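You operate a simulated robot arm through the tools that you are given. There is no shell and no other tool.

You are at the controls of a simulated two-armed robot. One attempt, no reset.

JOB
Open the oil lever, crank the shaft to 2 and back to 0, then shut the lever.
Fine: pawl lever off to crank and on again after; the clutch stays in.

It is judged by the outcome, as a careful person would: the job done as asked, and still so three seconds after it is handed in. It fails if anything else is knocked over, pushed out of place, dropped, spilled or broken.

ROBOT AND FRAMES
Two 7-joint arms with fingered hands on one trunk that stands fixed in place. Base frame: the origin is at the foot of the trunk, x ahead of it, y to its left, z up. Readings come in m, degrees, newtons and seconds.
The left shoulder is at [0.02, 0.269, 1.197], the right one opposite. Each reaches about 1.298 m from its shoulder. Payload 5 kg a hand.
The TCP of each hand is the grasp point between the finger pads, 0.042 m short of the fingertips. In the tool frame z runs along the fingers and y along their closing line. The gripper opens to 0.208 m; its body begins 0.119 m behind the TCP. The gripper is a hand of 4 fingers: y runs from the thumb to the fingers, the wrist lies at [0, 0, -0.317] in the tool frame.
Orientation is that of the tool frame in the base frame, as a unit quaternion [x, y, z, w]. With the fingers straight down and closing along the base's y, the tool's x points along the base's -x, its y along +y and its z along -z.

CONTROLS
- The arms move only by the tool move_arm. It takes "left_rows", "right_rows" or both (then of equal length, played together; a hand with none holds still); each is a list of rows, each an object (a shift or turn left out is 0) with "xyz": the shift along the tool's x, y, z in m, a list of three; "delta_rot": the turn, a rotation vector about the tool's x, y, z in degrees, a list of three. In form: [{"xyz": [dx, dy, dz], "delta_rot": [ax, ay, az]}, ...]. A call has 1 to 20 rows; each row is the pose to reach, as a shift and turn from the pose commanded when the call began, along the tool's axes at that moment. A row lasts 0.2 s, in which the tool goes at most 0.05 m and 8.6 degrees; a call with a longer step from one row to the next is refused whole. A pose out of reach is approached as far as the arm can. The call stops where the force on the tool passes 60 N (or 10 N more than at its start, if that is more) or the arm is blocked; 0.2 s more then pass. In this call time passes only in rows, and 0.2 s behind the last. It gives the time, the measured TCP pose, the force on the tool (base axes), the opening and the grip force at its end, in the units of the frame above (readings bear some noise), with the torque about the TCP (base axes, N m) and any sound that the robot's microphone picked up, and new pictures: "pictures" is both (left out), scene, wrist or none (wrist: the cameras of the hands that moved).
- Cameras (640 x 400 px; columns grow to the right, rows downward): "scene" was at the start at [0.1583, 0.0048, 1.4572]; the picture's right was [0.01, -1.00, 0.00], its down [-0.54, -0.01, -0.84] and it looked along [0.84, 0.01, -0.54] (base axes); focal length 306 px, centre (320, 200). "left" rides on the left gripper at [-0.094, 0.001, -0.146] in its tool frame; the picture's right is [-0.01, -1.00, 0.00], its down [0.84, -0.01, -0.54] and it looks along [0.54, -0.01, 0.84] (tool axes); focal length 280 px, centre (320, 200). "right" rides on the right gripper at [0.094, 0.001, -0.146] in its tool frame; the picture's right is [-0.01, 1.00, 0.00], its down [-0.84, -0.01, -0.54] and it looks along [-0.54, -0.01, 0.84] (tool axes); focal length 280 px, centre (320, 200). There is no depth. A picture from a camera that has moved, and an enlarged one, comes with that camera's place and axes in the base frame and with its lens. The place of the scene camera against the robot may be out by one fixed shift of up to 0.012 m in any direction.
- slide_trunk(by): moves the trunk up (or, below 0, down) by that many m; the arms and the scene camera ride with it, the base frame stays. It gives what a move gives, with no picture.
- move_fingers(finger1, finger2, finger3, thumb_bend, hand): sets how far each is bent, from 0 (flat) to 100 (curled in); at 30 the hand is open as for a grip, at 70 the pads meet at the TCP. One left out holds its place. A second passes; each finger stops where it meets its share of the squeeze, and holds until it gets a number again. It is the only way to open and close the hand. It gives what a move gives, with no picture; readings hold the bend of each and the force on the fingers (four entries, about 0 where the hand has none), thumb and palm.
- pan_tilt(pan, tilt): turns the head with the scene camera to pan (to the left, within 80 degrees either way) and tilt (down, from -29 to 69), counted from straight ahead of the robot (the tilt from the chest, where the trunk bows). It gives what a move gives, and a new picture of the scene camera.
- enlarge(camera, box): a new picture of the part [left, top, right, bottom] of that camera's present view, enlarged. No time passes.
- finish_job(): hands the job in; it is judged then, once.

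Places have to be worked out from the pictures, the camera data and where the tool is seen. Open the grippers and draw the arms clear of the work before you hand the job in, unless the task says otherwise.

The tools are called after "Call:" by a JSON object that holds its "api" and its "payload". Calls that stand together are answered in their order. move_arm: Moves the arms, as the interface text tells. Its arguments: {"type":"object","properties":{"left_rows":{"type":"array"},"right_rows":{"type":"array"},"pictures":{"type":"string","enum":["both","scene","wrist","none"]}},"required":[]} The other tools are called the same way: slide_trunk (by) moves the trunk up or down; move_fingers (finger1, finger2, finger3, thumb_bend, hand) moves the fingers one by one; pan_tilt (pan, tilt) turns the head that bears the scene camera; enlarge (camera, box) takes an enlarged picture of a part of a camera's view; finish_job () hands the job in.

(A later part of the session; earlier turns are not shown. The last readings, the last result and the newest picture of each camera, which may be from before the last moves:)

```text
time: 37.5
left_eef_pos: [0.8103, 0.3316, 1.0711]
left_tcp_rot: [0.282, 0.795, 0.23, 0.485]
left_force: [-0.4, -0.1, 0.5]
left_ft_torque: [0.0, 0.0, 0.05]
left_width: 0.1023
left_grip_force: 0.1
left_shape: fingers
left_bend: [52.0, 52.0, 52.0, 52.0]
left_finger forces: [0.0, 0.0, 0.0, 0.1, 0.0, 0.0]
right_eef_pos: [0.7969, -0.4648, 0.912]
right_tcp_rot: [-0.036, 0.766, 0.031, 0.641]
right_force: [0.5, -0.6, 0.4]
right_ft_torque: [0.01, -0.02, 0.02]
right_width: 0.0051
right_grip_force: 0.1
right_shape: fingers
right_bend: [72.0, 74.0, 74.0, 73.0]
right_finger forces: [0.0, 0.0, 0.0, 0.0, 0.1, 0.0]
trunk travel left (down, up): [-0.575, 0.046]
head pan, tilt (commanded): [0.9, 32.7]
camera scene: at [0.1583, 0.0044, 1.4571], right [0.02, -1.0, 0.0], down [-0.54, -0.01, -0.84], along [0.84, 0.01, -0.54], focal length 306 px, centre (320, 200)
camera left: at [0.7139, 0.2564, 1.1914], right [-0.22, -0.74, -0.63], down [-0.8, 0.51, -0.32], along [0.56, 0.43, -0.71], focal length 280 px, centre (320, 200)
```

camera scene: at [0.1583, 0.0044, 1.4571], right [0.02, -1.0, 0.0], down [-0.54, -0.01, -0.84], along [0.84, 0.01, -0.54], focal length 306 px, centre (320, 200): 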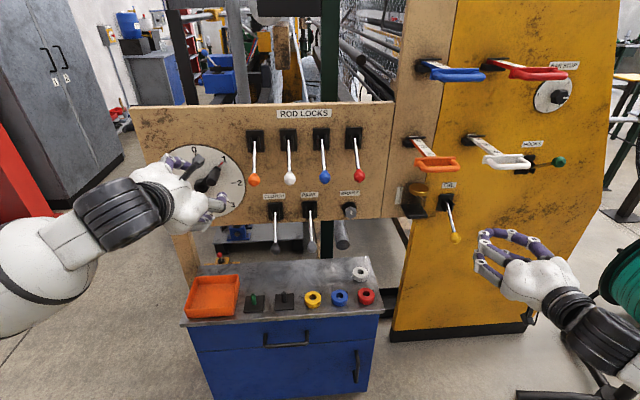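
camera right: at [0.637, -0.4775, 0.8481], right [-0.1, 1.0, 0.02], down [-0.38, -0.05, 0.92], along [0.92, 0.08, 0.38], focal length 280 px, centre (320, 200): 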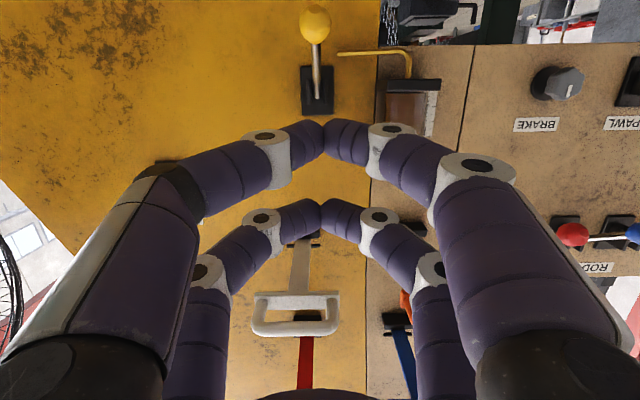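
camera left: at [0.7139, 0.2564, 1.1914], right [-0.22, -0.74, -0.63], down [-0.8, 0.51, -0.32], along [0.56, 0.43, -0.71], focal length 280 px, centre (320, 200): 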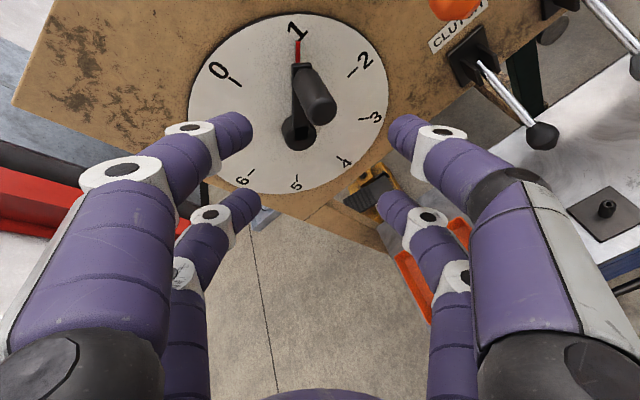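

The handle is well centred between the outer (upper) finger pair, at about (-0.025, 0.002, 0.120) in the tool frame. I advance along the finger axis so the pads straddle the handle.

Call:
{"api": "move_arm", "payload": {"left_rows": [{"xyz": [0, 0.002, 0.03]}, {"xyz": [0, 0.003, 0.06]}, {"xyz": [0, 0.004, 0.09]}, {"xyz": [-0.001, 0.005, 0.119]}], "pictures": "both"}}

Call:
{"api": "enlarge", "payload": {"camera": "scene", "box": [120, 120, 280, 260]}}

```text
time: 38.5
left_eef_pos: [0.9214, 0.3467, 1.0239]
left_tcp_rot: [0.283, 0.794, 0.23, 0.486]
left_force: [-0.5, -0.5, -0.9]
left_ft_torque: [0.02, -0.05, -0.02]
left_width: 0.1024
left_grip_force: 0.1
left_shape: fingers
left_bend: [52.0, 52.0, 52.0, 52.0]
left_finger forces: [0.0, 0.0, 0.0, 0.1, 0.0, 0.1]
right_eef_pos: [0.7981, -0.4637, 0.9122]
right_tcp_rot: [-0.037, 0.767, 0.032, 0.64]
right_force: [0.1, 0.4, 0.6]
right_ft_torque: [0.02, -0.01, 0.01]
right_width: 0.0051
right_grip_force: 0.1
right_shape: fingers
right_bend: [72.0, 74.0, 74.0, 73.0]
right_finger forces: [0.0, 0.1, 0.0, 0.0, 0.0, 0.1]
trunk travel left (down, up): [-0.575, 0.046]
head pan, tilt (commanded): [0.9, 32.7]
camera scene: at [0.1587, 0.0049, 1.457], right [0.02, -1.0, 0.0], down [-0.54, -0.01, -0.84], along [0.84, 0.01, -0.54], focal length 306 px, centre (320, 200)
camera left: at [0.8244, 0.2711, 1.146], right [-0.22, -0.74, -0.63], down [-0.8, 0.51, -0.32], along [0.56, 0.43, -0.71], focal length 280 px, centre (320, 200)
```

scene: 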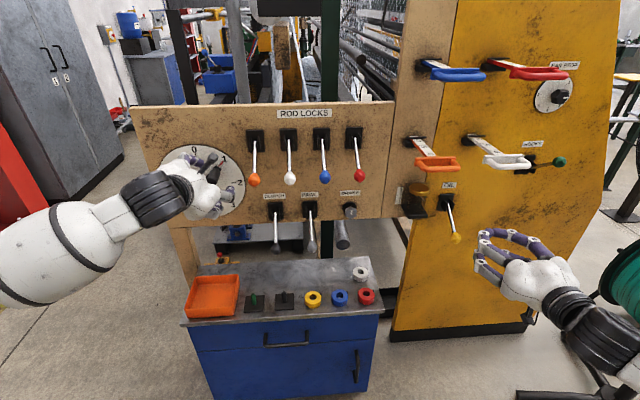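
left: 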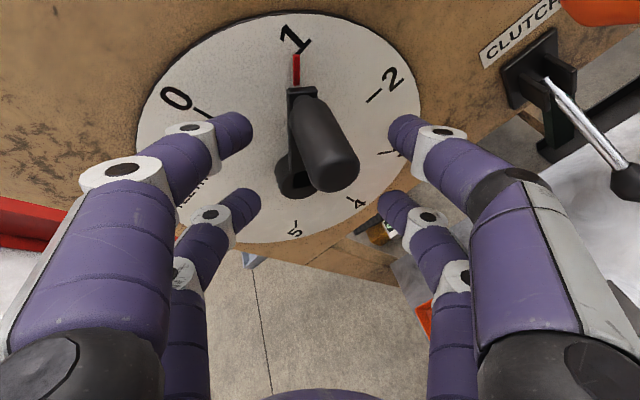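

```text
2.86 times, centred on (200, 190) of scene
camera zoom: at [0.1587, 0.0049, 1.457], right [0.02, -1.0, 0.0], down [-0.54, -0.01, -0.84], along [0.84, 0.01, -0.54], focal length 874 px, centre (663, 229)
```

zoom: 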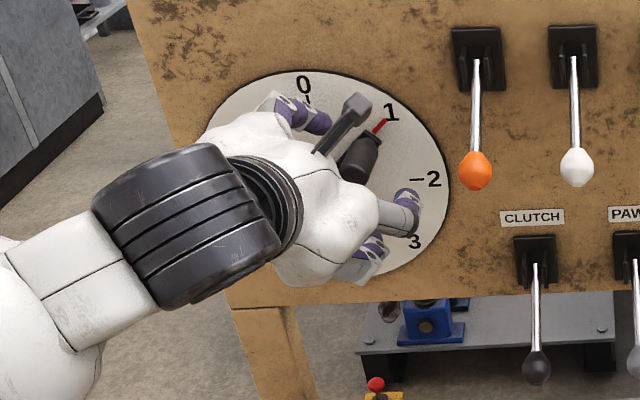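

The handle lies squarely between the outer pair at pad depth. I close the left fingers onto it gently.

Call:
{"api": "move_fingers", "payload": {"hand": "left", "finger1": 67, "finger2": 67, "finger3": 67, "thumb_bend": 67}}

Call:
{"api": "enlarge", "payload": {"camera": "left", "box": [130, 10, 470, 260]}}

```text
time: 39.5
left_eef_pos: [0.9195, 0.3453, 1.0263]
left_tcp_rot: [0.284, 0.794, 0.23, 0.486]
left_force: [0.2, 1.4, 2.5]
left_ft_torque: [-0.03, -0.1, 0.07]
left_width: 0.0382
left_grip_force: 5.2
left_shape: fingers
left_bend: [64.0, 67.0, 67.0, 66.0]
left_finger forces: [5.9, 0.1, 0.0, 0.0, 3.6, 0.0]
right_eef_pos: [0.7967, -0.4661, 0.9119]
right_tcp_rot: [-0.037, 0.767, 0.032, 0.64]
right_force: [0.0, -0.8, 0.2]
right_ft_torque: [0.03, -0.01, 0.0]
right_width: 0.0054
right_grip_force: 0.0
right_shape: fingers
right_bend: [72.0, 74.0, 74.0, 73.0]
right_finger forces: [0.1, 0.1, 0.0, 0.1, 0.0, 0.0]
trunk travel left (down, up): [-0.575, 0.046]
head pan, tilt (commanded): [0.9, 32.7]
```

```text
1.60 times, centred on (300, 135) of left
camera zoom: at [0.824, 0.2712, 1.147], right [-0.22, -0.74, -0.63], down [-0.8, 0.51, -0.32], along [0.56, 0.43, -0.71], focal length 449 px, centre (352, 304)
```

zoom: 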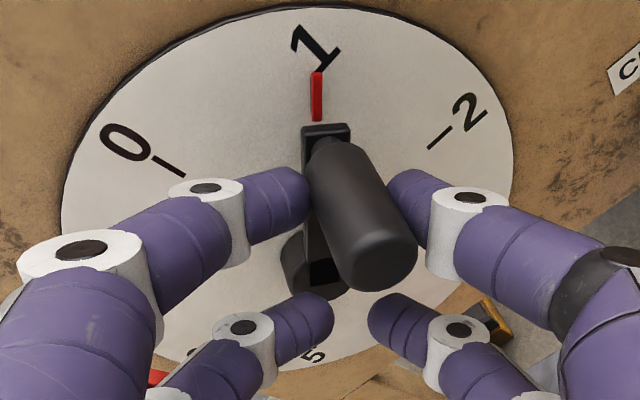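

The left hand holds the crank handle lightly at 1 (about 5 N). Now I bring the right hand across to a standoff in front of the pawl lever, keeping it back from the machine and above the cart.

Call:
{"api": "move_arm", "payload": {"right_rows": [{"xyz": [0.0125, 0.0064, -0.0365]}, {"xyz": [0.025, 0.0127, -0.073]}, {"xyz": [0.0322, 0.06, -0.0669]}, {"xyz": [0.0393, 0.1072, -0.0608]}, {"xyz": [0.0465, 0.1545, -0.0547]}, {"xyz": [0.0536, 0.2017, -0.0486]}, {"xyz": [0.0608, 0.249, -0.0425]}, {"xyz": [0.0679, 0.2963, -0.0364]}, {"xyz": [0.0751, 0.3435, -0.0303]}, {"xyz": [0.0822, 0.3908, -0.0242]}, {"xyz": [0.0894, 0.438, -0.0181]}, {"xyz": [0.0965, 0.4853, -0.012]}], "pictures": "both"}}

Call:
{"api": "move_fingers", "payload": {"hand": "right", "finger1": 52, "finger2": 52, "finger3": 52, "thumb_bend": 52}}

```text
time: 42.1
left_eef_pos: [0.9204, 0.3463, 1.027]
left_tcp_rot: [0.283, 0.794, 0.23, 0.486]
left_force: [-2.8, 4.6, 1.2]
left_ft_torque: [0.02, -0.1, 0.32]
left_width: 0.0377
left_grip_force: 5.4
left_shape: fingers
left_bend: [64.0, 67.0, 67.0, 66.0]
left_finger forces: [7.6, 0.0, 0.1, 0.0, 3.4, 0.0]
right_eef_pos: [0.7197, 0.0181, 0.8218]
right_tcp_rot: [-0.038, 0.766, 0.032, 0.641]
right_force: [0.8, -0.6, -0.2]
right_ft_torque: [0.03, -0.05, 0.06]
right_width: 0.0052
right_grip_force: 0.1
right_shape: fingers
right_bend: [72.0, 74.0, 74.0, 73.0]
right_finger forces: [0.0, 0.0, 0.1, 0.0, 0.0, 0.0]
trunk travel left (down, up): [-0.575, 0.046]
head pan, tilt (commanded): [0.9, 32.7]
camera scene: at [0.1584, 0.0044, 1.4571], right [0.02, -1.0, 0.0], down [-0.54, -0.01, -0.84], along [0.84, 0.01, -0.54], focal length 306 px, centre (320, 200)
camera right: at [0.56, 0.0038, 0.7551], right [-0.09, 1.0, 0.01], down [-0.38, -0.05, 0.92], along [0.92, 0.08, 0.38], focal length 280 px, centre (320, 200)
```

scene: 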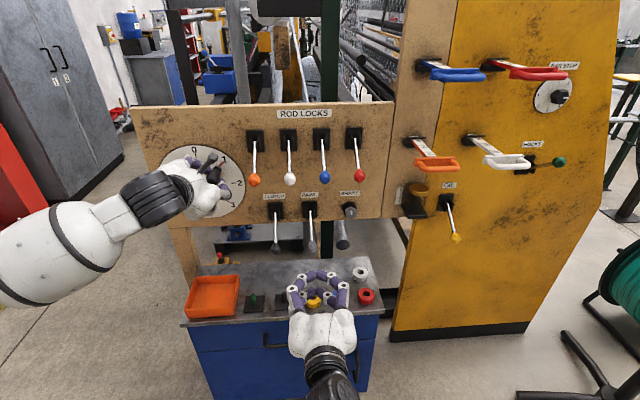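
right: 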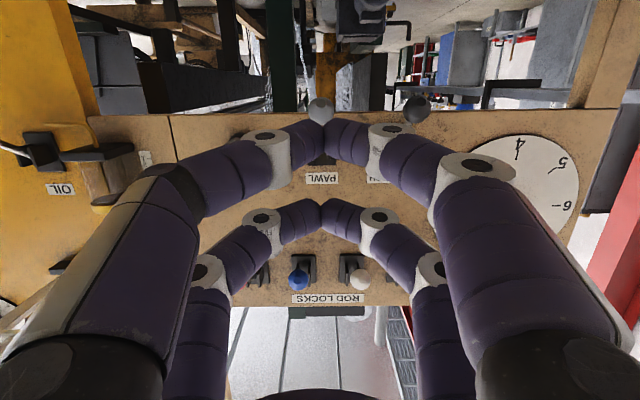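

```text
time: 43.1
left_eef_pos: [0.9203, 0.3461, 1.0248]
left_tcp_rot: [0.284, 0.794, 0.229, 0.486]
left_force: [-0.8, 1.6, 0.5]
left_ft_torque: [0.02, -0.06, 0.15]
left_width: 0.0377
left_grip_force: 5.4
left_shape: fingers
left_bend: [64.0, 67.0, 67.0, 66.0]
left_finger forces: [5.8, 0.0, 0.0, 0.0, 4.2, 0.0]
right_eef_pos: [0.7193, 0.0186, 0.822]
right_tcp_rot: [-0.036, 0.766, 0.031, 0.641]
right_force: [0.0, -0.5, 0.3]
right_ft_torque: [0.0, 0.02, 0.03]
right_width: 0.1017
right_grip_force: 0.0
right_shape: fingers
right_bend: [52.0, 52.0, 52.0, 52.0]
right_finger forces: [0.0, 0.0, 0.0, 0.0, 0.1, 0.0]
trunk travel left (down, up): [-0.575, 0.046]
head pan, tilt (commanded): [0.9, 32.7]
```

From the two right-camera views the pawl knob is near (0.932, 0.038, 0.786). I move the opened right hand to a standoff so its upper pair lines up with the knob.

Call:
{"api": "move_arm", "payload": {"right_rows": [{"xyz": [0.0086, -0.0004, 0.0301]}, {"xyz": [0.0173, -0.0007, 0.0603]}, {"xyz": [0.0259, -0.0011, 0.0904]}], "pictures": "both"}}

Call:
{"api": "enlarge", "payload": {"camera": "right", "box": [200, 40, 440, 190]}}

```text
time: 43.9
left_eef_pos: [0.9196, 0.3465, 1.0258]
left_tcp_rot: [0.283, 0.794, 0.231, 0.486]
left_force: [1.4, 1.9, -0.7]
left_ft_torque: [-0.02, 0.02, 0.12]
left_width: 0.0377
left_grip_force: 4.8
left_shape: fingers
left_bend: [64.0, 67.0, 67.0, 66.0]
left_finger forces: [5.1, 0.0, 0.0, 0.0, 4.5, 0.1]
right_eef_pos: [0.8021, 0.023, 0.7792]
right_tcp_rot: [-0.037, 0.767, 0.032, 0.64]
right_force: [-0.2, -0.1, -0.7]
right_ft_torque: [0.02, 0.01, 0.0]
right_width: 0.1015
right_grip_force: 0.1
right_shape: fingers
right_bend: [52.0, 52.0, 52.0, 52.0]
right_finger forces: [0.0, 0.0, 0.1, 0.0, 0.0, 0.0]
trunk travel left (down, up): [-0.575, 0.046]
head pan, tilt (commanded): [0.9, 32.7]
camera scene: at [0.158, 0.0049, 1.4571], right [0.02, -1.0, 0.0], down [-0.54, -0.01, -0.84], along [0.84, 0.01, -0.54], focal length 306 px, centre (320, 200)
camera right: at [0.6428, 0.0096, 0.7115], right [-0.09, 1.0, 0.02], down [-0.38, -0.05, 0.92], along [0.92, 0.08, 0.38], focal length 280 px, centre (320, 200)
```

scene: 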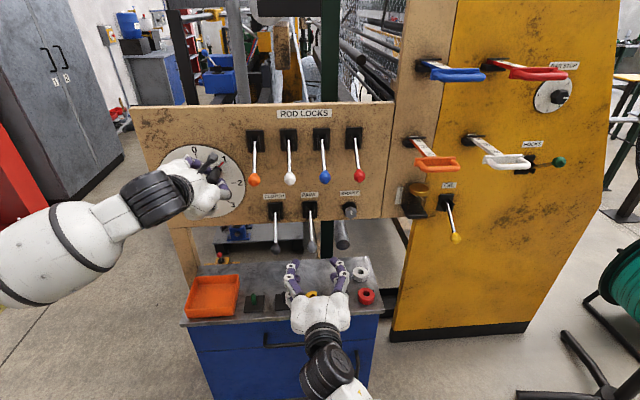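
right: 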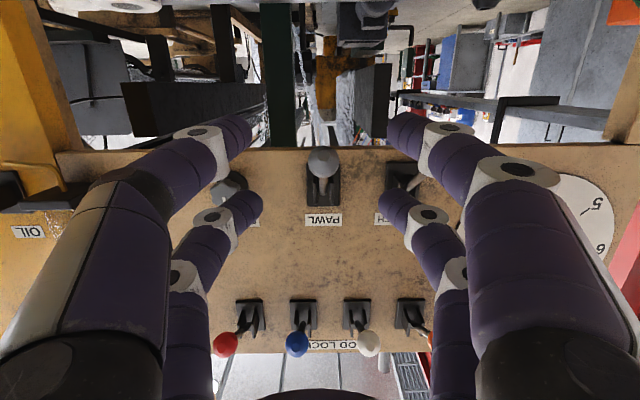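

```text
2.67 times, centred on (320, 115) of right
camera zoom: at [0.6428, 0.0096, 0.7115], right [-0.09, 1.0, 0.02], down [-0.38, -0.05, 0.92], along [0.92, 0.08, 0.38], focal length 748 px, centre (320, 427)
```

zoom: 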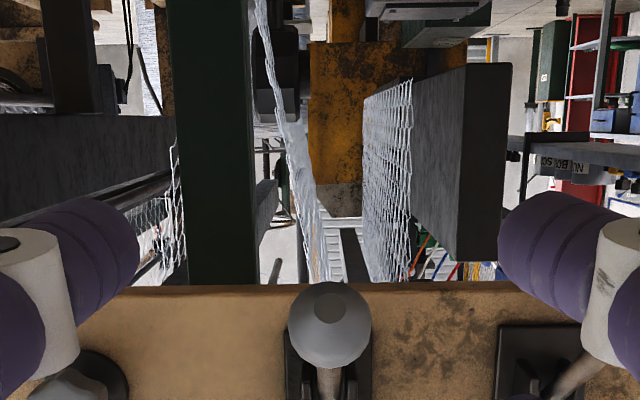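

The knob is at about (-0.033, 0.002, 0.128) in the tool frame, matching my estimate. I advance along the fingers so the upper pair straddles it, with the clutch knob well outside the hand.

Call:
{"api": "move_arm", "payload": {"right_rows": [{"xyz": [-0.001, 0.001, 0.031]}, {"xyz": [-0.002, 0.002, 0.062]}, {"xyz": [-0.003, 0.0024, 0.093]}, {"xyz": [-0.003, 0.0024, 0.122]}], "pictures": "both"}}

Call:
{"api": "enlarge", "payload": {"camera": "scene", "box": [240, 190, 380, 330]}}

```text
time: 44.9
left_eef_pos: [0.9207, 0.3451, 1.0263]
left_tcp_rot: [0.284, 0.794, 0.23, 0.485]
left_force: [1.9, 1.7, -1.2]
left_ft_torque: [0.02, -0.03, 0.16]
left_width: 0.0379
left_grip_force: 4.1
left_shape: fingers
left_bend: [64.0, 67.0, 67.0, 66.0]
left_finger forces: [4.8, 0.0, 0.0, 0.0, 4.6, 0.1]
right_eef_pos: [0.9253, 0.0375, 0.7585]
right_tcp_rot: [-0.037, 0.766, 0.032, 0.641]
right_force: [-1.2, -0.2, 0.3]
right_ft_torque: [0.02, -0.04, -0.01]
right_width: 0.1015
right_grip_force: 0.0
right_shape: fingers
right_bend: [52.0, 52.0, 52.0, 52.0]
right_finger forces: [0.0, 0.0, 0.0, 0.0, 0.1, 0.0]
trunk travel left (down, up): [-0.575, 0.046]
head pan, tilt (commanded): [0.9, 32.7]
camera scene: at [0.158, 0.0051, 1.4571], right [0.02, -1.0, 0.0], down [-0.54, -0.01, -0.84], along [0.84, 0.01, -0.54], focal length 306 px, centre (320, 200)
camera right: at [0.7659, 0.0232, 0.692], right [-0.09, 1.0, 0.02], down [-0.38, -0.05, 0.92], along [0.92, 0.08, 0.38], focal length 280 px, centre (320, 200)
```

scene: 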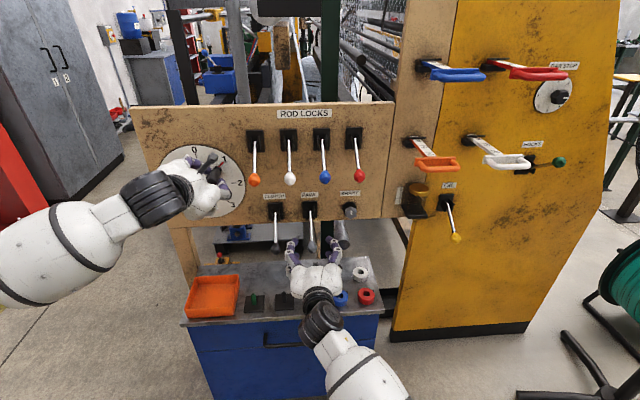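
right: 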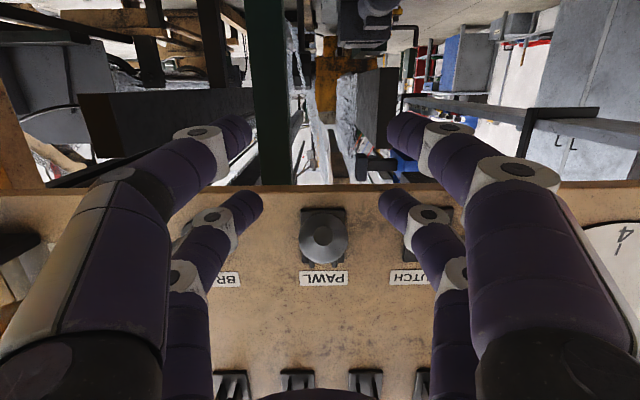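

```text
2.86 times, centred on (310, 260) of scene
camera zoom: at [0.158, 0.0051, 1.4571], right [0.02, -1.0, 0.0], down [-0.54, -0.01, -0.84], along [0.84, 0.01, -0.54], focal length 874 px, centre (349, 29)
```

zoom: 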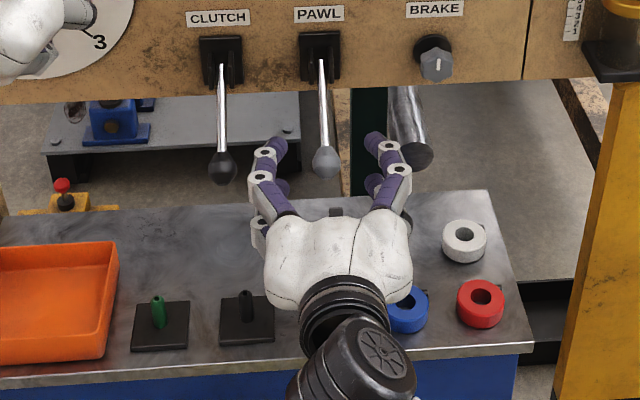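

The pawl knob sits between the upper pair, and the clutch knob is clear to the left. I close the right hand on the pawl knob.

Call:
{"api": "move_fingers", "payload": {"hand": "right", "finger1": 76, "finger2": 76, "finger3": 76, "thumb_bend": 76}}

Call:
{"api": "enlarge", "payload": {"camera": "right", "box": [160, 140, 480, 340]}}

```text
time: 45.9
left_eef_pos: [0.9211, 0.3473, 1.0269]
left_tcp_rot: [0.284, 0.794, 0.23, 0.486]
left_force: [-0.7, 1.2, 0.2]
left_ft_torque: [-0.02, -0.08, 0.1]
left_width: 0.038
left_grip_force: 4.9
left_shape: fingers
left_bend: [64.0, 67.0, 67.0, 66.0]
left_finger forces: [5.5, 0.1, 0.0, 0.1, 4.2, 0.0]
right_eef_pos: [0.9251, 0.0374, 0.7574]
right_tcp_rot: [-0.038, 0.766, 0.032, 0.641]
right_force: [6.1, 1.4, -0.7]
right_ft_torque: [-0.05, 0.22, -0.04]
right_width: 0.005
right_grip_force: 0.0
right_shape: fingers
right_bend: [73.0, 74.0, 74.0, 73.0]
right_finger forces: [0.0, 0.1, 0.0, 0.1, 0.0, 0.0]
trunk travel left (down, up): [-0.575, 0.046]
head pan, tilt (commanded): [0.9, 32.7]
```

```text
2.00 times, centred on (320, 240) of right
camera zoom: at [0.7661, 0.023, 0.6917], right [-0.09, 1.0, 0.02], down [-0.38, -0.05, 0.92], along [0.92, 0.08, 0.38], focal length 561 px, centre (320, 120)
```

zoom: 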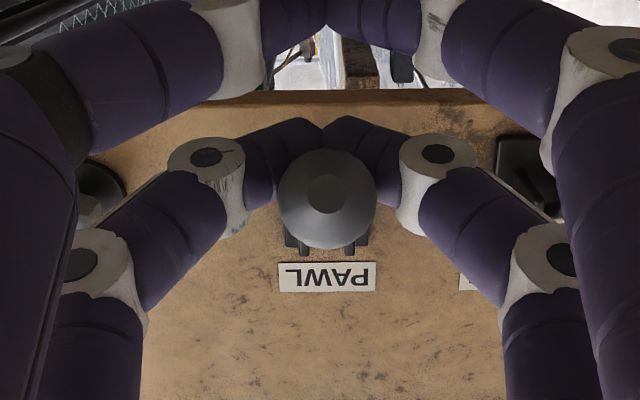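

The upper pair has closed just beneath the rod, with the knob caged on the palm side, which is ideal for lifting. I raise the lever along its arc, starting with the first part so I can check the force.

Call:
{"api": "move_arm", "payload": {"right_rows": [{"xyz": [-0.0098, 0, -0.0078]}, {"xyz": [-0.0199, 0, -0.0137]}, {"xyz": [-0.0309, 0, -0.0203]}], "pictures": "wrist"}}

```text
time: 46.7
left_eef_pos: [0.9207, 0.3458, 1.0253]
left_tcp_rot: [0.283, 0.794, 0.231, 0.485]
left_force: [-1.3, 0.9, 0.5]
left_ft_torque: [-0.02, -0.1, 0.14]
left_width: 0.0378
left_grip_force: 4.5
left_shape: fingers
left_bend: [64.0, 67.0, 67.0, 66.0]
left_finger forces: [5.8, 0.1, 0.1, 0.0, 3.7, 0.0]
right_eef_pos: [0.911, 0.036, 0.7921]
right_tcp_rot: [-0.037, 0.766, 0.031, 0.641]
right_force: [2.5, 1.6, -3.3]
right_ft_torque: [-0.09, 0.12, 0.04]
right_width: 0.0053
right_grip_force: 0.1
right_shape: fingers
right_bend: [73.0, 74.0, 74.0, 73.0]
right_finger forces: [0.0, 0.0, 0.0, 0.1, 0.0, 0.1]
trunk travel left (down, up): [-0.575, 0.046]
head pan, tilt (commanded): [0.9, 32.7]
camera right: at [0.751, 0.0214, 0.726], right [-0.09, 1.0, 0.02], down [-0.38, -0.05, 0.92], along [0.92, 0.08, 0.38], focal length 280 px, centre (320, 200)
```

right: 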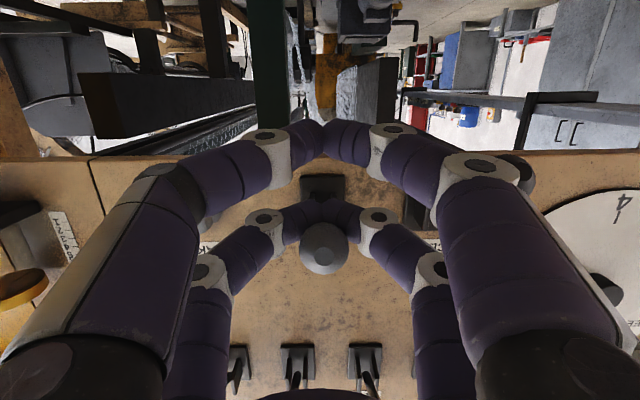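

The knob is rising with only about 3 N of resistance. I continue lifting through horizontal.

Call:
{"api": "move_arm", "payload": {"right_rows": [{"xyz": [-0.0112, 0, -0.0055]}, {"xyz": [-0.0227, 0, -0.0091]}, {"xyz": [-0.0344, 0, -0.0117]}, {"xyz": [-0.0465, 0, -0.0124]}, {"xyz": [-0.0588, 0, -0.0121]}, {"xyz": [-0.0713, 0, -0.0107]}], "pictures": "both"}}

Call:
{"api": "enlarge", "payload": {"camera": "scene", "box": [240, 150, 380, 270]}}

```text
time: 48.1
left_eef_pos: [0.9206, 0.3467, 1.0251]
left_tcp_rot: [0.283, 0.794, 0.229, 0.486]
left_force: [1.2, 1.6, -1.1]
left_ft_torque: [0.03, -0.03, 0.14]
left_width: 0.0377
left_grip_force: 4.8
left_shape: fingers
left_bend: [64.0, 67.0, 67.0, 66.0]
left_finger forces: [5.1, 0.0, 0.0, 0.0, 4.5, 0.1]
right_eef_pos: [0.9139, 0.0352, 0.8646]
right_tcp_rot: [-0.036, 0.766, 0.031, 0.641]
right_force: [-0.1, -0.1, -0.4]
right_ft_torque: [0.01, 0.0, 0.0]
right_width: 0.005
right_grip_force: 0.1
right_shape: fingers
right_bend: [73.0, 74.0, 74.0, 73.0]
right_finger forces: [0.1, 0.0, 0.0, 0.0, 0.0, 0.0]
trunk travel left (down, up): [-0.575, 0.046]
head pan, tilt (commanded): [0.9, 32.7]
camera scene: at [0.1584, 0.005, 1.4571], right [0.02, -1.0, 0.0], down [-0.54, -0.01, -0.84], along [0.84, 0.01, -0.54], focal length 306 px, centre (320, 200)
camera right: at [0.7545, 0.0217, 0.7989], right [-0.09, 1.0, 0.02], down [-0.38, -0.05, 0.92], along [0.92, 0.08, 0.38], focal length 280 px, centre (320, 200)
```

scene: 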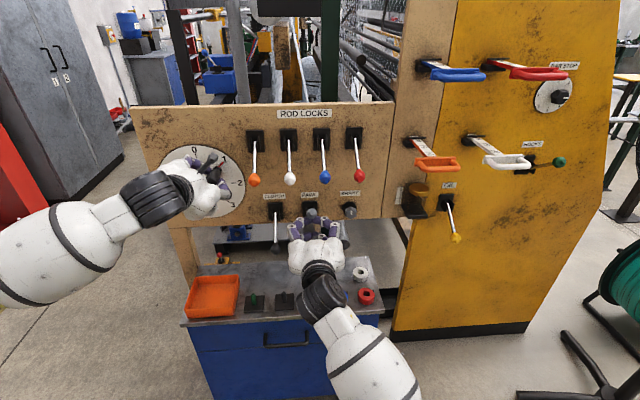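
right: 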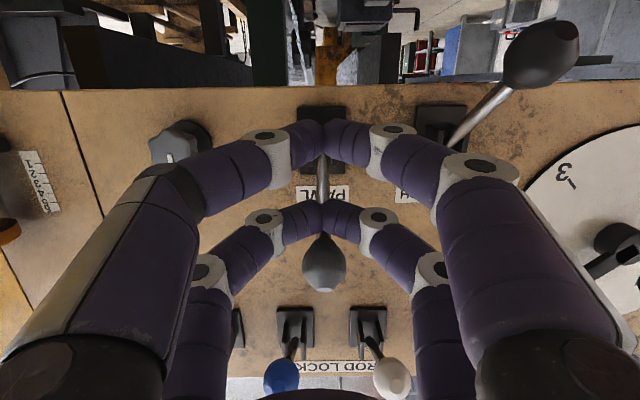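

```text
3.33 times, centred on (310, 210) of scene
camera zoom: at [0.1584, 0.005, 1.4571], right [0.02, -1.0, 0.0], down [-0.54, -0.01, -0.84], along [0.84, 0.01, -0.54], focal length 1020 px, centre (353, 167)
```

zoom: 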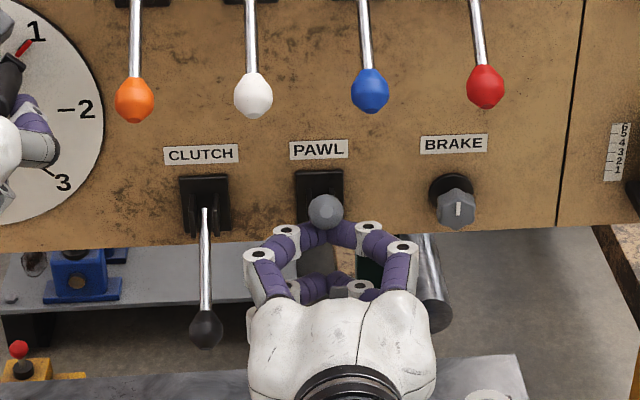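

The pawl lever has swung up and its knob now stands above the fingers with almost no load on the hand. I nudge up a little more to confirm it's firmly at its upper stop.

Call:
{"api": "move_arm", "payload": {"right_rows": [{"xyz": [-0.006, 0, -0.001]}, {"xyz": [-0.012, 0, -0.002]}], "pictures": "wrist"}}

```text
time: 48.7
left_eef_pos: [0.9212, 0.3465, 1.0259]
left_tcp_rot: [0.284, 0.794, 0.229, 0.486]
left_force: [-3.2, 0.9, 2.6]
left_ft_torque: [-0.03, -0.15, 0.08]
left_width: 0.0374
left_grip_force: 4.6
left_shape: fingers
left_bend: [64.0, 67.0, 67.0, 66.0]
left_finger forces: [6.3, 0.0, 0.0, 0.0, 3.9, 0.0]
right_eef_pos: [0.9133, 0.0354, 0.8737]
right_tcp_rot: [-0.038, 0.768, 0.031, 0.639]
right_force: [-10.9, -0.2, -23.6]
right_ft_torque: [-0.15, 0.4, 0.03]
right_width: 0.0047
right_grip_force: 19.3
right_shape: fingers
right_bend: [73.0, 74.0, 74.0, 73.0]
right_finger forces: [0.1, 22.4, 15.8, 0.0, 0.0, 0.1]
trunk travel left (down, up): [-0.575, 0.046]
head pan, tilt (commanded): [0.9, 32.7]
camera right: at [0.7544, 0.0218, 0.8081], right [-0.09, 1.0, 0.01], down [-0.37, -0.05, 0.93], along [0.92, 0.08, 0.38], focal length 280 px, centre (320, 200)
```

right: 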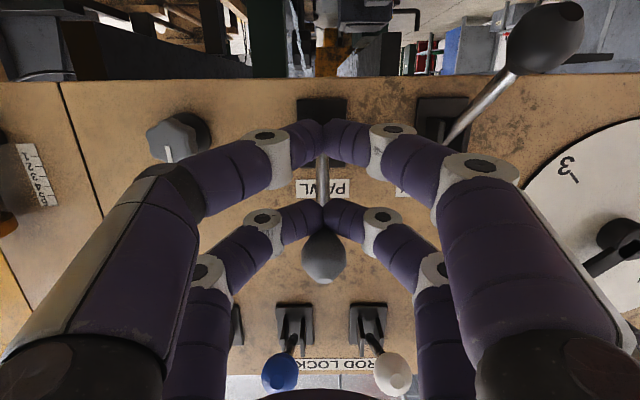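

A 24 N reaction confirms the pawl lever is against its upper stop, so it is off. I lower the right hand slightly to clear the lever and back it away, leaving it ready for later.

Call:
{"api": "move_arm", "payload": {"right_rows": [{"xyz": [0.02, 0, 0.003]}, {"xyz": [0.04, 0, 0.004]}, {"xyz": [0.045, 0, -0.036]}, {"xyz": [0.05, 0, -0.08]}, {"xyz": [0.05, 0, -0.12]}], "pictures": "both"}}

Call:
{"api": "enlarge", "payload": {"camera": "right", "box": [160, 80, 640, 400]}}

Call:
{"api": "enlarge", "payload": {"camera": "scene", "box": [150, 130, 350, 270]}}

```text
time: 49.9
left_eef_pos: [0.9199, 0.3451, 1.0261]
left_tcp_rot: [0.284, 0.794, 0.23, 0.486]
left_force: [-2.1, 1.5, 0.2]
left_ft_torque: [0.0, -0.15, 0.1]
left_width: 0.0373
left_grip_force: 5.3
left_shape: fingers
left_bend: [64.0, 67.0, 67.0, 66.0]
left_finger forces: [6.7, 0.0, 0.1, 0.0, 4.2, 0.0]
right_eef_pos: [0.7858, 0.0237, 0.8504]
right_tcp_rot: [-0.037, 0.766, 0.031, 0.641]
right_force: [0.3, -0.4, 0.8]
right_ft_torque: [0.02, 0.02, 0.02]
right_width: 0.0047
right_grip_force: 0.1
right_shape: fingers
right_bend: [73.0, 74.0, 74.0, 73.0]
right_finger forces: [0.0, 0.0, 0.1, 0.0, 0.1, 0.0]
trunk travel left (down, up): [-0.575, 0.046]
head pan, tilt (commanded): [0.9, 32.7]
camera scene: at [0.1591, 0.005, 1.4571], right [0.02, -1.0, 0.0], down [-0.54, -0.01, -0.84], along [0.84, 0.01, -0.54], focal length 306 px, centre (320, 200)
camera right: at [0.6262, 0.01, 0.7843], right [-0.09, 1.0, 0.02], down [-0.38, -0.05, 0.92], along [0.92, 0.08, 0.38], focal length 280 px, centre (320, 200)
```

scene: 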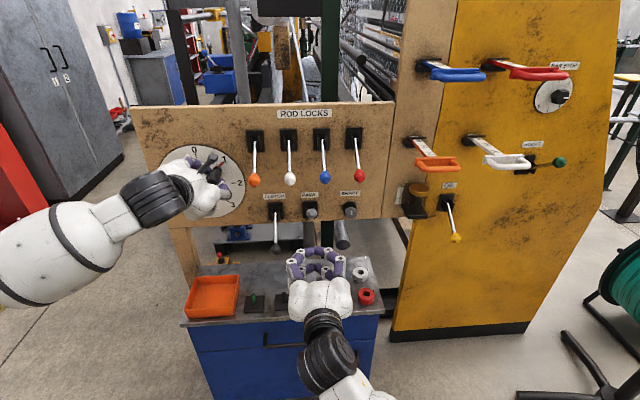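
right: 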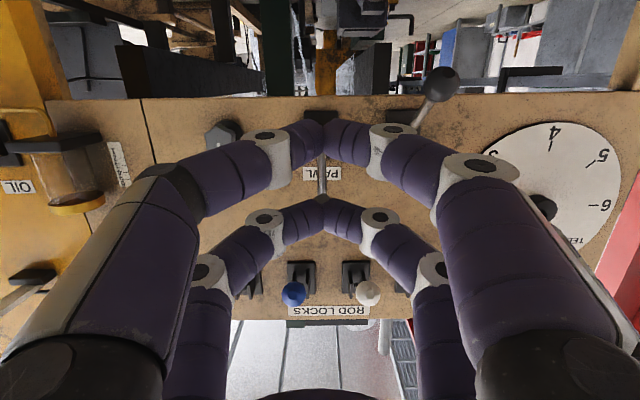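

```text
1.25 times, centred on (400, 240) of right
camera zoom: at [0.6262, 0.01, 0.7843], right [-0.09, 1.0, 0.02], down [-0.38, -0.05, 0.92], along [0.92, 0.08, 0.38], focal length 350 px, centre (220, 150)
```

zoom: 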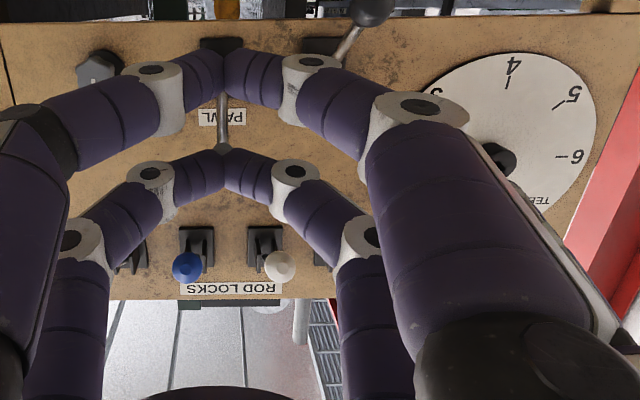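

```text
2.86 times, centred on (250, 200) of scene
camera zoom: at [0.1591, 0.005, 1.4571], right [0.02, -1.0, 0.0], down [-0.54, -0.01, -0.84], along [0.84, 0.01, -0.54], focal length 874 px, centre (520, 200)
```

zoom: 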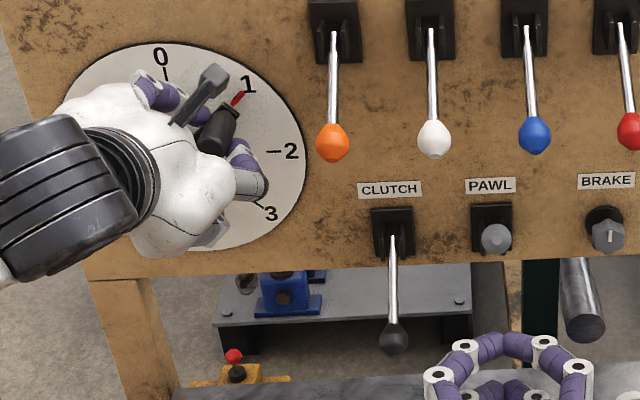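

The pawl is up and off, the clutch is still down and in, and the left hand still holds the crank. I check the pointer against the 1 mark from the left camera before cranking.

Call:
{"api": "enlarge", "payload": {"camera": "left", "box": [130, 0, 450, 200]}}

Call:
{"api": "enlarge", "payload": {"camera": "scene", "box": [160, 140, 250, 220]}}

```text
2.00 times, centred on (290, 100) of left
camera zoom: at [0.8244, 0.2713, 1.1466], right [-0.22, -0.74, -0.63], down [-0.8, 0.51, -0.32], along [0.56, 0.43, -0.71], focal length 561 px, centre (380, 400)
```

zoom: 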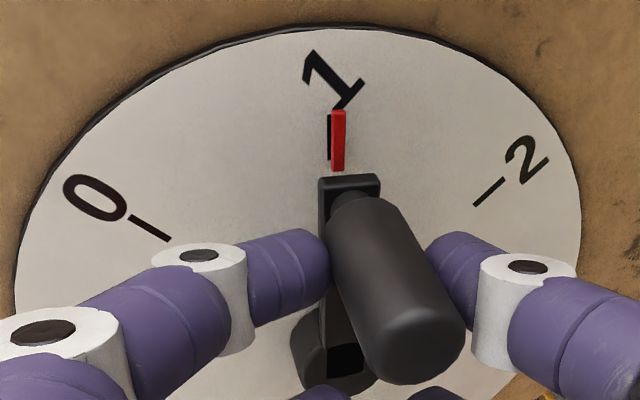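

```text
5.00 times, centred on (205, 180) of scene
camera zoom: at [0.1591, 0.005, 1.4571], right [0.02, -1.0, 0.0], down [-0.54, -0.01, -0.84], along [0.84, 0.01, -0.54], focal length 1530 px, centre (895, 300)
```

zoom: 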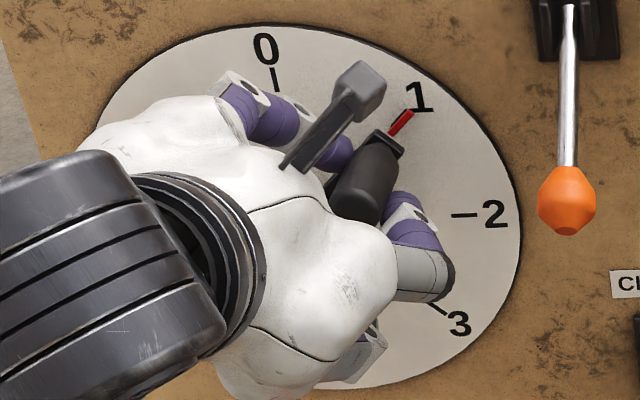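

The pointer lines up with the 1 tick. I firm up the left grip before cranking.

Call:
{"api": "move_fingers", "payload": {"hand": "left", "finger1": 71, "finger2": 70, "finger3": 70, "thumb_bend": 71}}

```text
time: 50.9
left_eef_pos: [0.9209, 0.3463, 1.0248]
left_tcp_rot: [0.284, 0.794, 0.229, 0.486]
left_force: [3.1, -0.6, -3.3]
left_ft_torque: [0.12, 0.02, 0.21]
left_width: 0.0365
left_grip_force: 11.6
left_shape: fingers
left_bend: [64.0, 70.0, 70.0, 67.0]
left_finger forces: [10.4, 0.1, 0.1, 0.0, 13.1, 0.1]
right_eef_pos: [0.7848, 0.0236, 0.8498]
right_tcp_rot: [-0.037, 0.766, 0.031, 0.641]
right_force: [-0.4, -0.3, -0.6]
right_ft_torque: [0.02, 0.02, 0.03]
right_width: 0.0049
right_grip_force: 0.0
right_shape: fingers
right_bend: [73.0, 74.0, 74.0, 73.0]
right_finger forces: [0.0, 0.1, 0.0, 0.1, 0.1, 0.1]
trunk travel left (down, up): [-0.575, 0.046]
head pan, tilt (commanded): [0.9, 32.7]
```

The grip is about 12 N. I start cranking toward 2 with a short 15° arc, rolling the hand with the crank, and check the reaction.

Call:
{"api": "move_arm", "payload": {"left_rows": [{"xyz": [0.0, -0.0075, 0.0037], "delta_rot": [0, 0, 7.5]}, {"xyz": [0.0009, -0.0148, 0.0077], "delta_rot": [0, 0, 15]}], "pictures": "both"}}

Call:
{"api": "enlarge", "payload": {"camera": "left", "box": [130, 0, 450, 200]}}

```text
time: 51.5
left_eef_pos: [0.9243, 0.3377, 1.0103]
left_tcp_rot: [0.384, 0.751, 0.291, 0.451]
left_force: [3.8, 4.5, -2.7]
left_ft_torque: [0.12, -0.36, 0.65]
left_width: 0.0374
left_grip_force: 16.2
left_shape: fingers
left_bend: [63.0, 70.0, 70.0, 67.0]
left_finger forces: [15.4, 0.0, 0.0, 0.0, 15.4, 0.1]
right_eef_pos: [0.7856, 0.025, 0.8508]
right_tcp_rot: [-0.036, 0.766, 0.031, 0.641]
right_force: [0.8, -0.2, 0.5]
right_ft_torque: [0.02, -0.03, 0.0]
right_width: 0.0047
right_grip_force: 0.1
right_shape: fingers
right_bend: [73.0, 74.0, 74.0, 73.0]
right_finger forces: [0.1, 0.0, 0.0, 0.1, 0.0, 0.0]
trunk travel left (down, up): [-0.575, 0.046]
head pan, tilt (commanded): [0.9, 32.7]
camera scene: at [0.1587, 0.0053, 1.457], right [0.02, -1.0, 0.0], down [-0.54, -0.01, -0.84], along [0.84, 0.01, -0.54], focal length 306 px, centre (320, 200)
camera left: at [0.821, 0.2464, 1.115], right [-0.31, -0.55, -0.78], down [-0.74, 0.65, -0.16], along [0.6, 0.53, -0.61], focal length 280 px, centre (320, 200)
```

scene: 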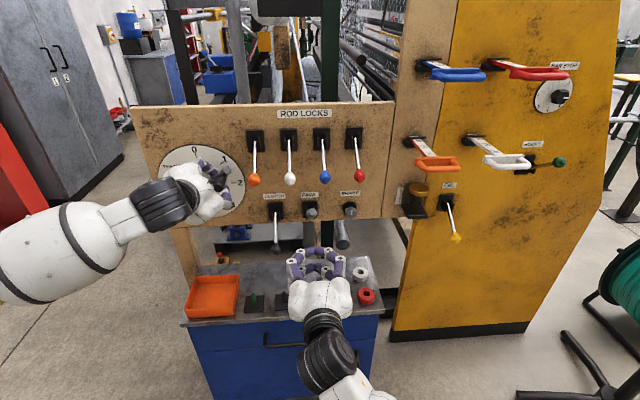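
left: 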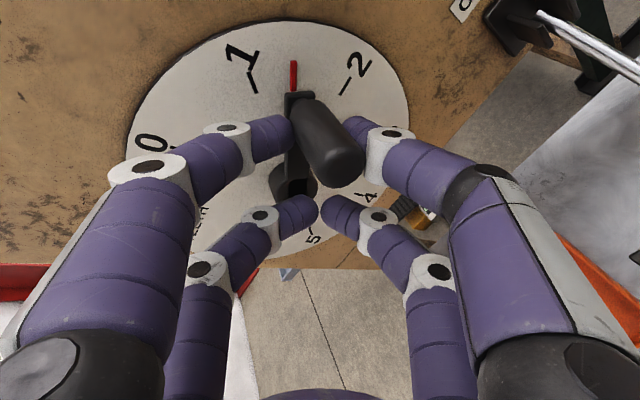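

```text
2.00 times, centred on (290, 100) of left
camera zoom: at [0.821, 0.2464, 1.115], right [-0.31, -0.55, -0.78], down [-0.74, 0.65, -0.16], along [0.6, 0.53, -0.61], focal length 561 px, centre (380, 400)
```

zoom: 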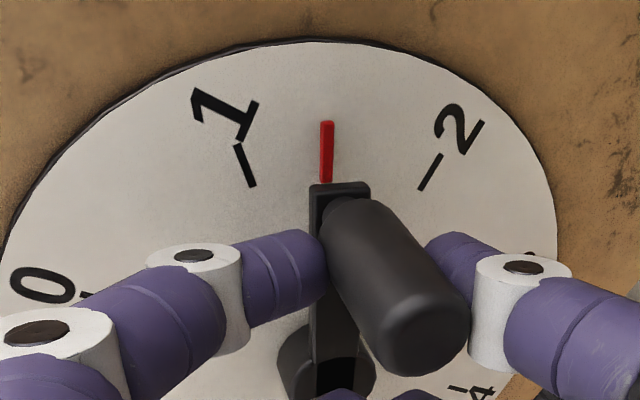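

The crank turns easily (about 6 N) and tracks well. I measure the pointer at about 60°, as commanded. I continue the arc to 90°, which is the 2 mark.

Call:
{"api": "move_arm", "payload": {"left_rows": [{"xyz": [0.0, -0.0073, 0.0044], "delta_rot": [0, 0, 7.5]}, {"xyz": [0.0011, -0.0143, 0.009], "delta_rot": [0, 0, 15]}, {"xyz": [0.0032, -0.0211, 0.0138], "delta_rot": [0, 0, 22.5]}, {"xyz": [0.0062, -0.0274, 0.0186], "delta_rot": [0, 0, 30]}], "pictures": "both"}}

Call:
{"api": "enlarge", "payload": {"camera": "left", "box": [130, 0, 450, 200]}}

Call:
{"api": "enlarge", "payload": {"camera": "scene", "box": [150, 130, 270, 230]}}

```text
time: 52.5
left_eef_pos: [0.9275, 0.3328, 0.9777]
left_tcp_rot: [0.565, 0.626, 0.399, 0.36]
left_force: [4.6, 15.4, 3.4]
left_ft_torque: [0.03, -0.85, 0.84]
left_width: 0.0392
left_grip_force: 16.8
left_shape: fingers
left_bend: [62.0, 70.0, 70.0, 67.0]
left_finger forces: [18.1, 0.0, 0.0, 0.0, 14.8, 0.0]
right_eef_pos: [0.7851, 0.0253, 0.8509]
right_tcp_rot: [-0.037, 0.766, 0.032, 0.641]
right_force: [0.2, 0.2, -0.3]
right_ft_torque: [0.0, -0.02, 0.02]
right_width: 0.005
right_grip_force: 0.1
right_shape: fingers
right_bend: [73.0, 74.0, 74.0, 73.0]
right_finger forces: [0.1, 0.0, 0.1, 0.0, 0.0, 0.0]
trunk travel left (down, up): [-0.575, 0.046]
head pan, tilt (commanded): [0.9, 32.7]
camera scene: at [0.1586, 0.0059, 1.4571], right [0.02, -1.0, 0.0], down [-0.54, -0.01, -0.84], along [0.84, 0.01, -0.54], focal length 306 px, centre (320, 200)
camera left: at [0.8071, 0.226, 1.039], right [-0.42, -0.06, -0.91], down [-0.58, 0.79, 0.22], along [0.7, 0.61, -0.36], focal length 280 px, centre (320, 200)
```

scene: 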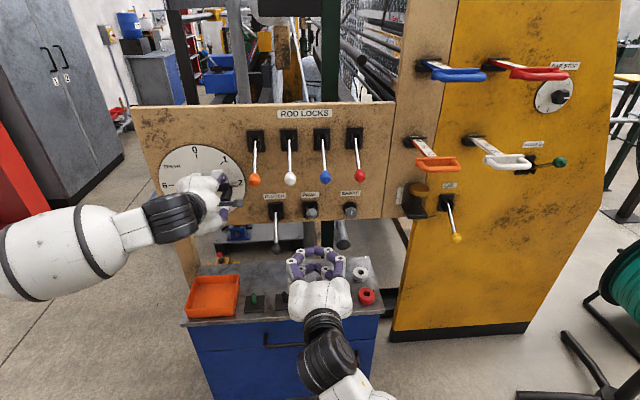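
left: 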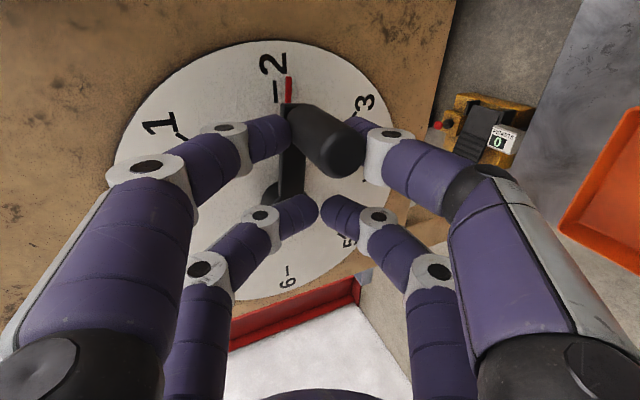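

```text
2.00 times, centred on (290, 100) of left
camera zoom: at [0.8071, 0.226, 1.039], right [-0.42, -0.06, -0.91], down [-0.58, 0.79, 0.22], along [0.7, 0.61, -0.36], focal length 561 px, centre (380, 400)
```

zoom: 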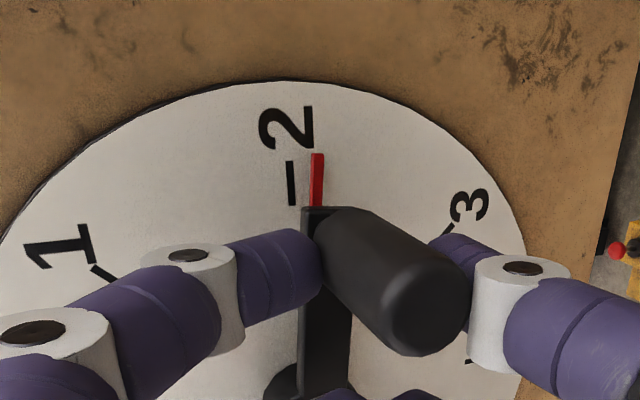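

```text
4.00 times, centred on (210, 180) of scene
camera zoom: at [0.1586, 0.0059, 1.4571], right [0.02, -1.0, 0.0], down [-0.54, -0.01, -0.84], along [0.84, 0.01, -0.54], focal length 1224 px, centre (760, 280)
```

zoom: 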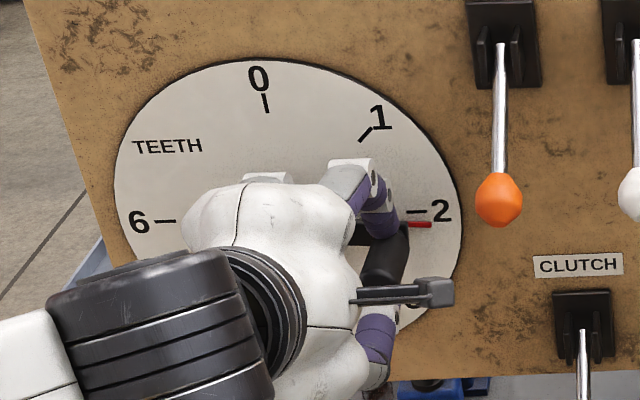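

The pointer has reached 2, measuring about 94°, so it's a few degrees past the tick. I ease it back about 4.5° to sit right on the 2 mark and verify.

Call:
{"api": "move_arm", "payload": {"left_rows": [{"xyz": [0.001, 0.0042, -0.0029], "delta_rot": [0, 0, -4.5]}], "pictures": "both"}}

Call:
{"api": "enlarge", "payload": {"camera": "left", "box": [130, 0, 450, 200]}}

Call:
{"api": "enlarge", "payload": {"camera": "scene", "box": [150, 130, 270, 230]}}

```text
time: 52.9
left_eef_pos: [0.9265, 0.3312, 0.9832]
left_tcp_rot: [0.541, 0.648, 0.384, 0.375]
left_force: [7.3, 16.0, -2.2]
left_ft_torque: [0.22, -0.57, 0.76]
left_width: 0.0396
left_grip_force: 15.2
left_shape: fingers
left_bend: [62.0, 70.0, 70.0, 67.0]
left_finger forces: [14.4, 0.0, 0.0, 0.1, 15.2, 0.0]
right_eef_pos: [0.7873, 0.0241, 0.8493]
right_tcp_rot: [-0.038, 0.766, 0.032, 0.641]
right_force: [0.2, 0.0, 0.5]
right_ft_torque: [-0.07, -0.02, 0.02]
right_width: 0.0049
right_grip_force: 0.0
right_shape: fingers
right_bend: [73.0, 74.0, 74.0, 73.0]
right_finger forces: [0.1, 0.0, 0.0, 0.0, 0.0, 0.1]
trunk travel left (down, up): [-0.575, 0.046]
head pan, tilt (commanded): [0.9, 32.7]
camera scene: at [0.1589, 0.0058, 1.457], right [0.02, -1.0, 0.0], down [-0.54, -0.01, -0.84], along [0.84, 0.01, -0.54], focal length 306 px, centre (320, 200)
camera left: at [0.8089, 0.226, 1.0505], right [-0.41, -0.14, -0.9], down [-0.6, 0.78, 0.16], along [0.68, 0.61, -0.4], focal length 280 px, centre (320, 200)
```

scene: 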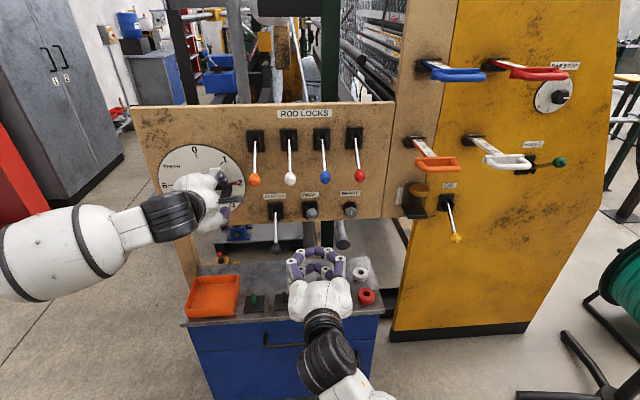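
left: 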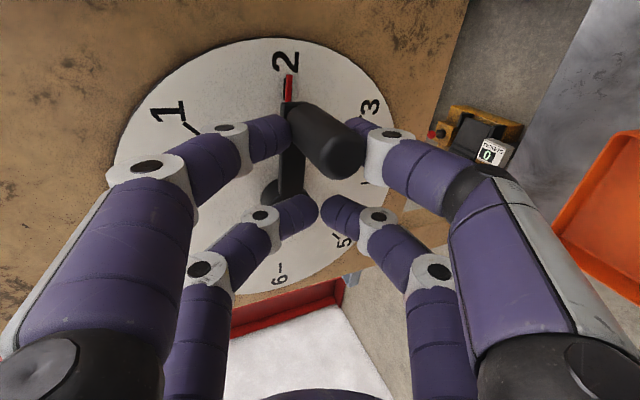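

```text
2.00 times, centred on (290, 100) of left
camera zoom: at [0.8089, 0.226, 1.0505], right [-0.41, -0.14, -0.9], down [-0.6, 0.78, 0.16], along [0.68, 0.61, -0.4], focal length 561 px, centre (380, 400)
```

zoom: 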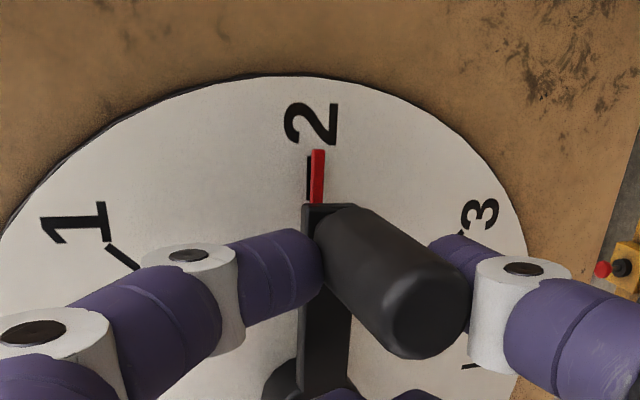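

```text
4.00 times, centred on (210, 180) of scene
camera zoom: at [0.1589, 0.0058, 1.457], right [0.02, -1.0, 0.0], down [-0.54, -0.01, -0.84], along [0.84, 0.01, -0.54], focal length 1224 px, centre (760, 280)
```

zoom: 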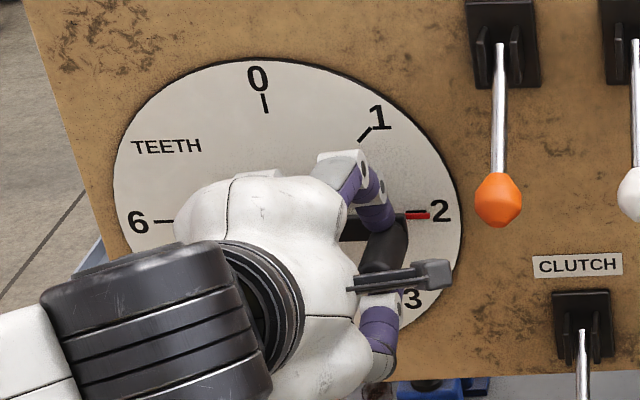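

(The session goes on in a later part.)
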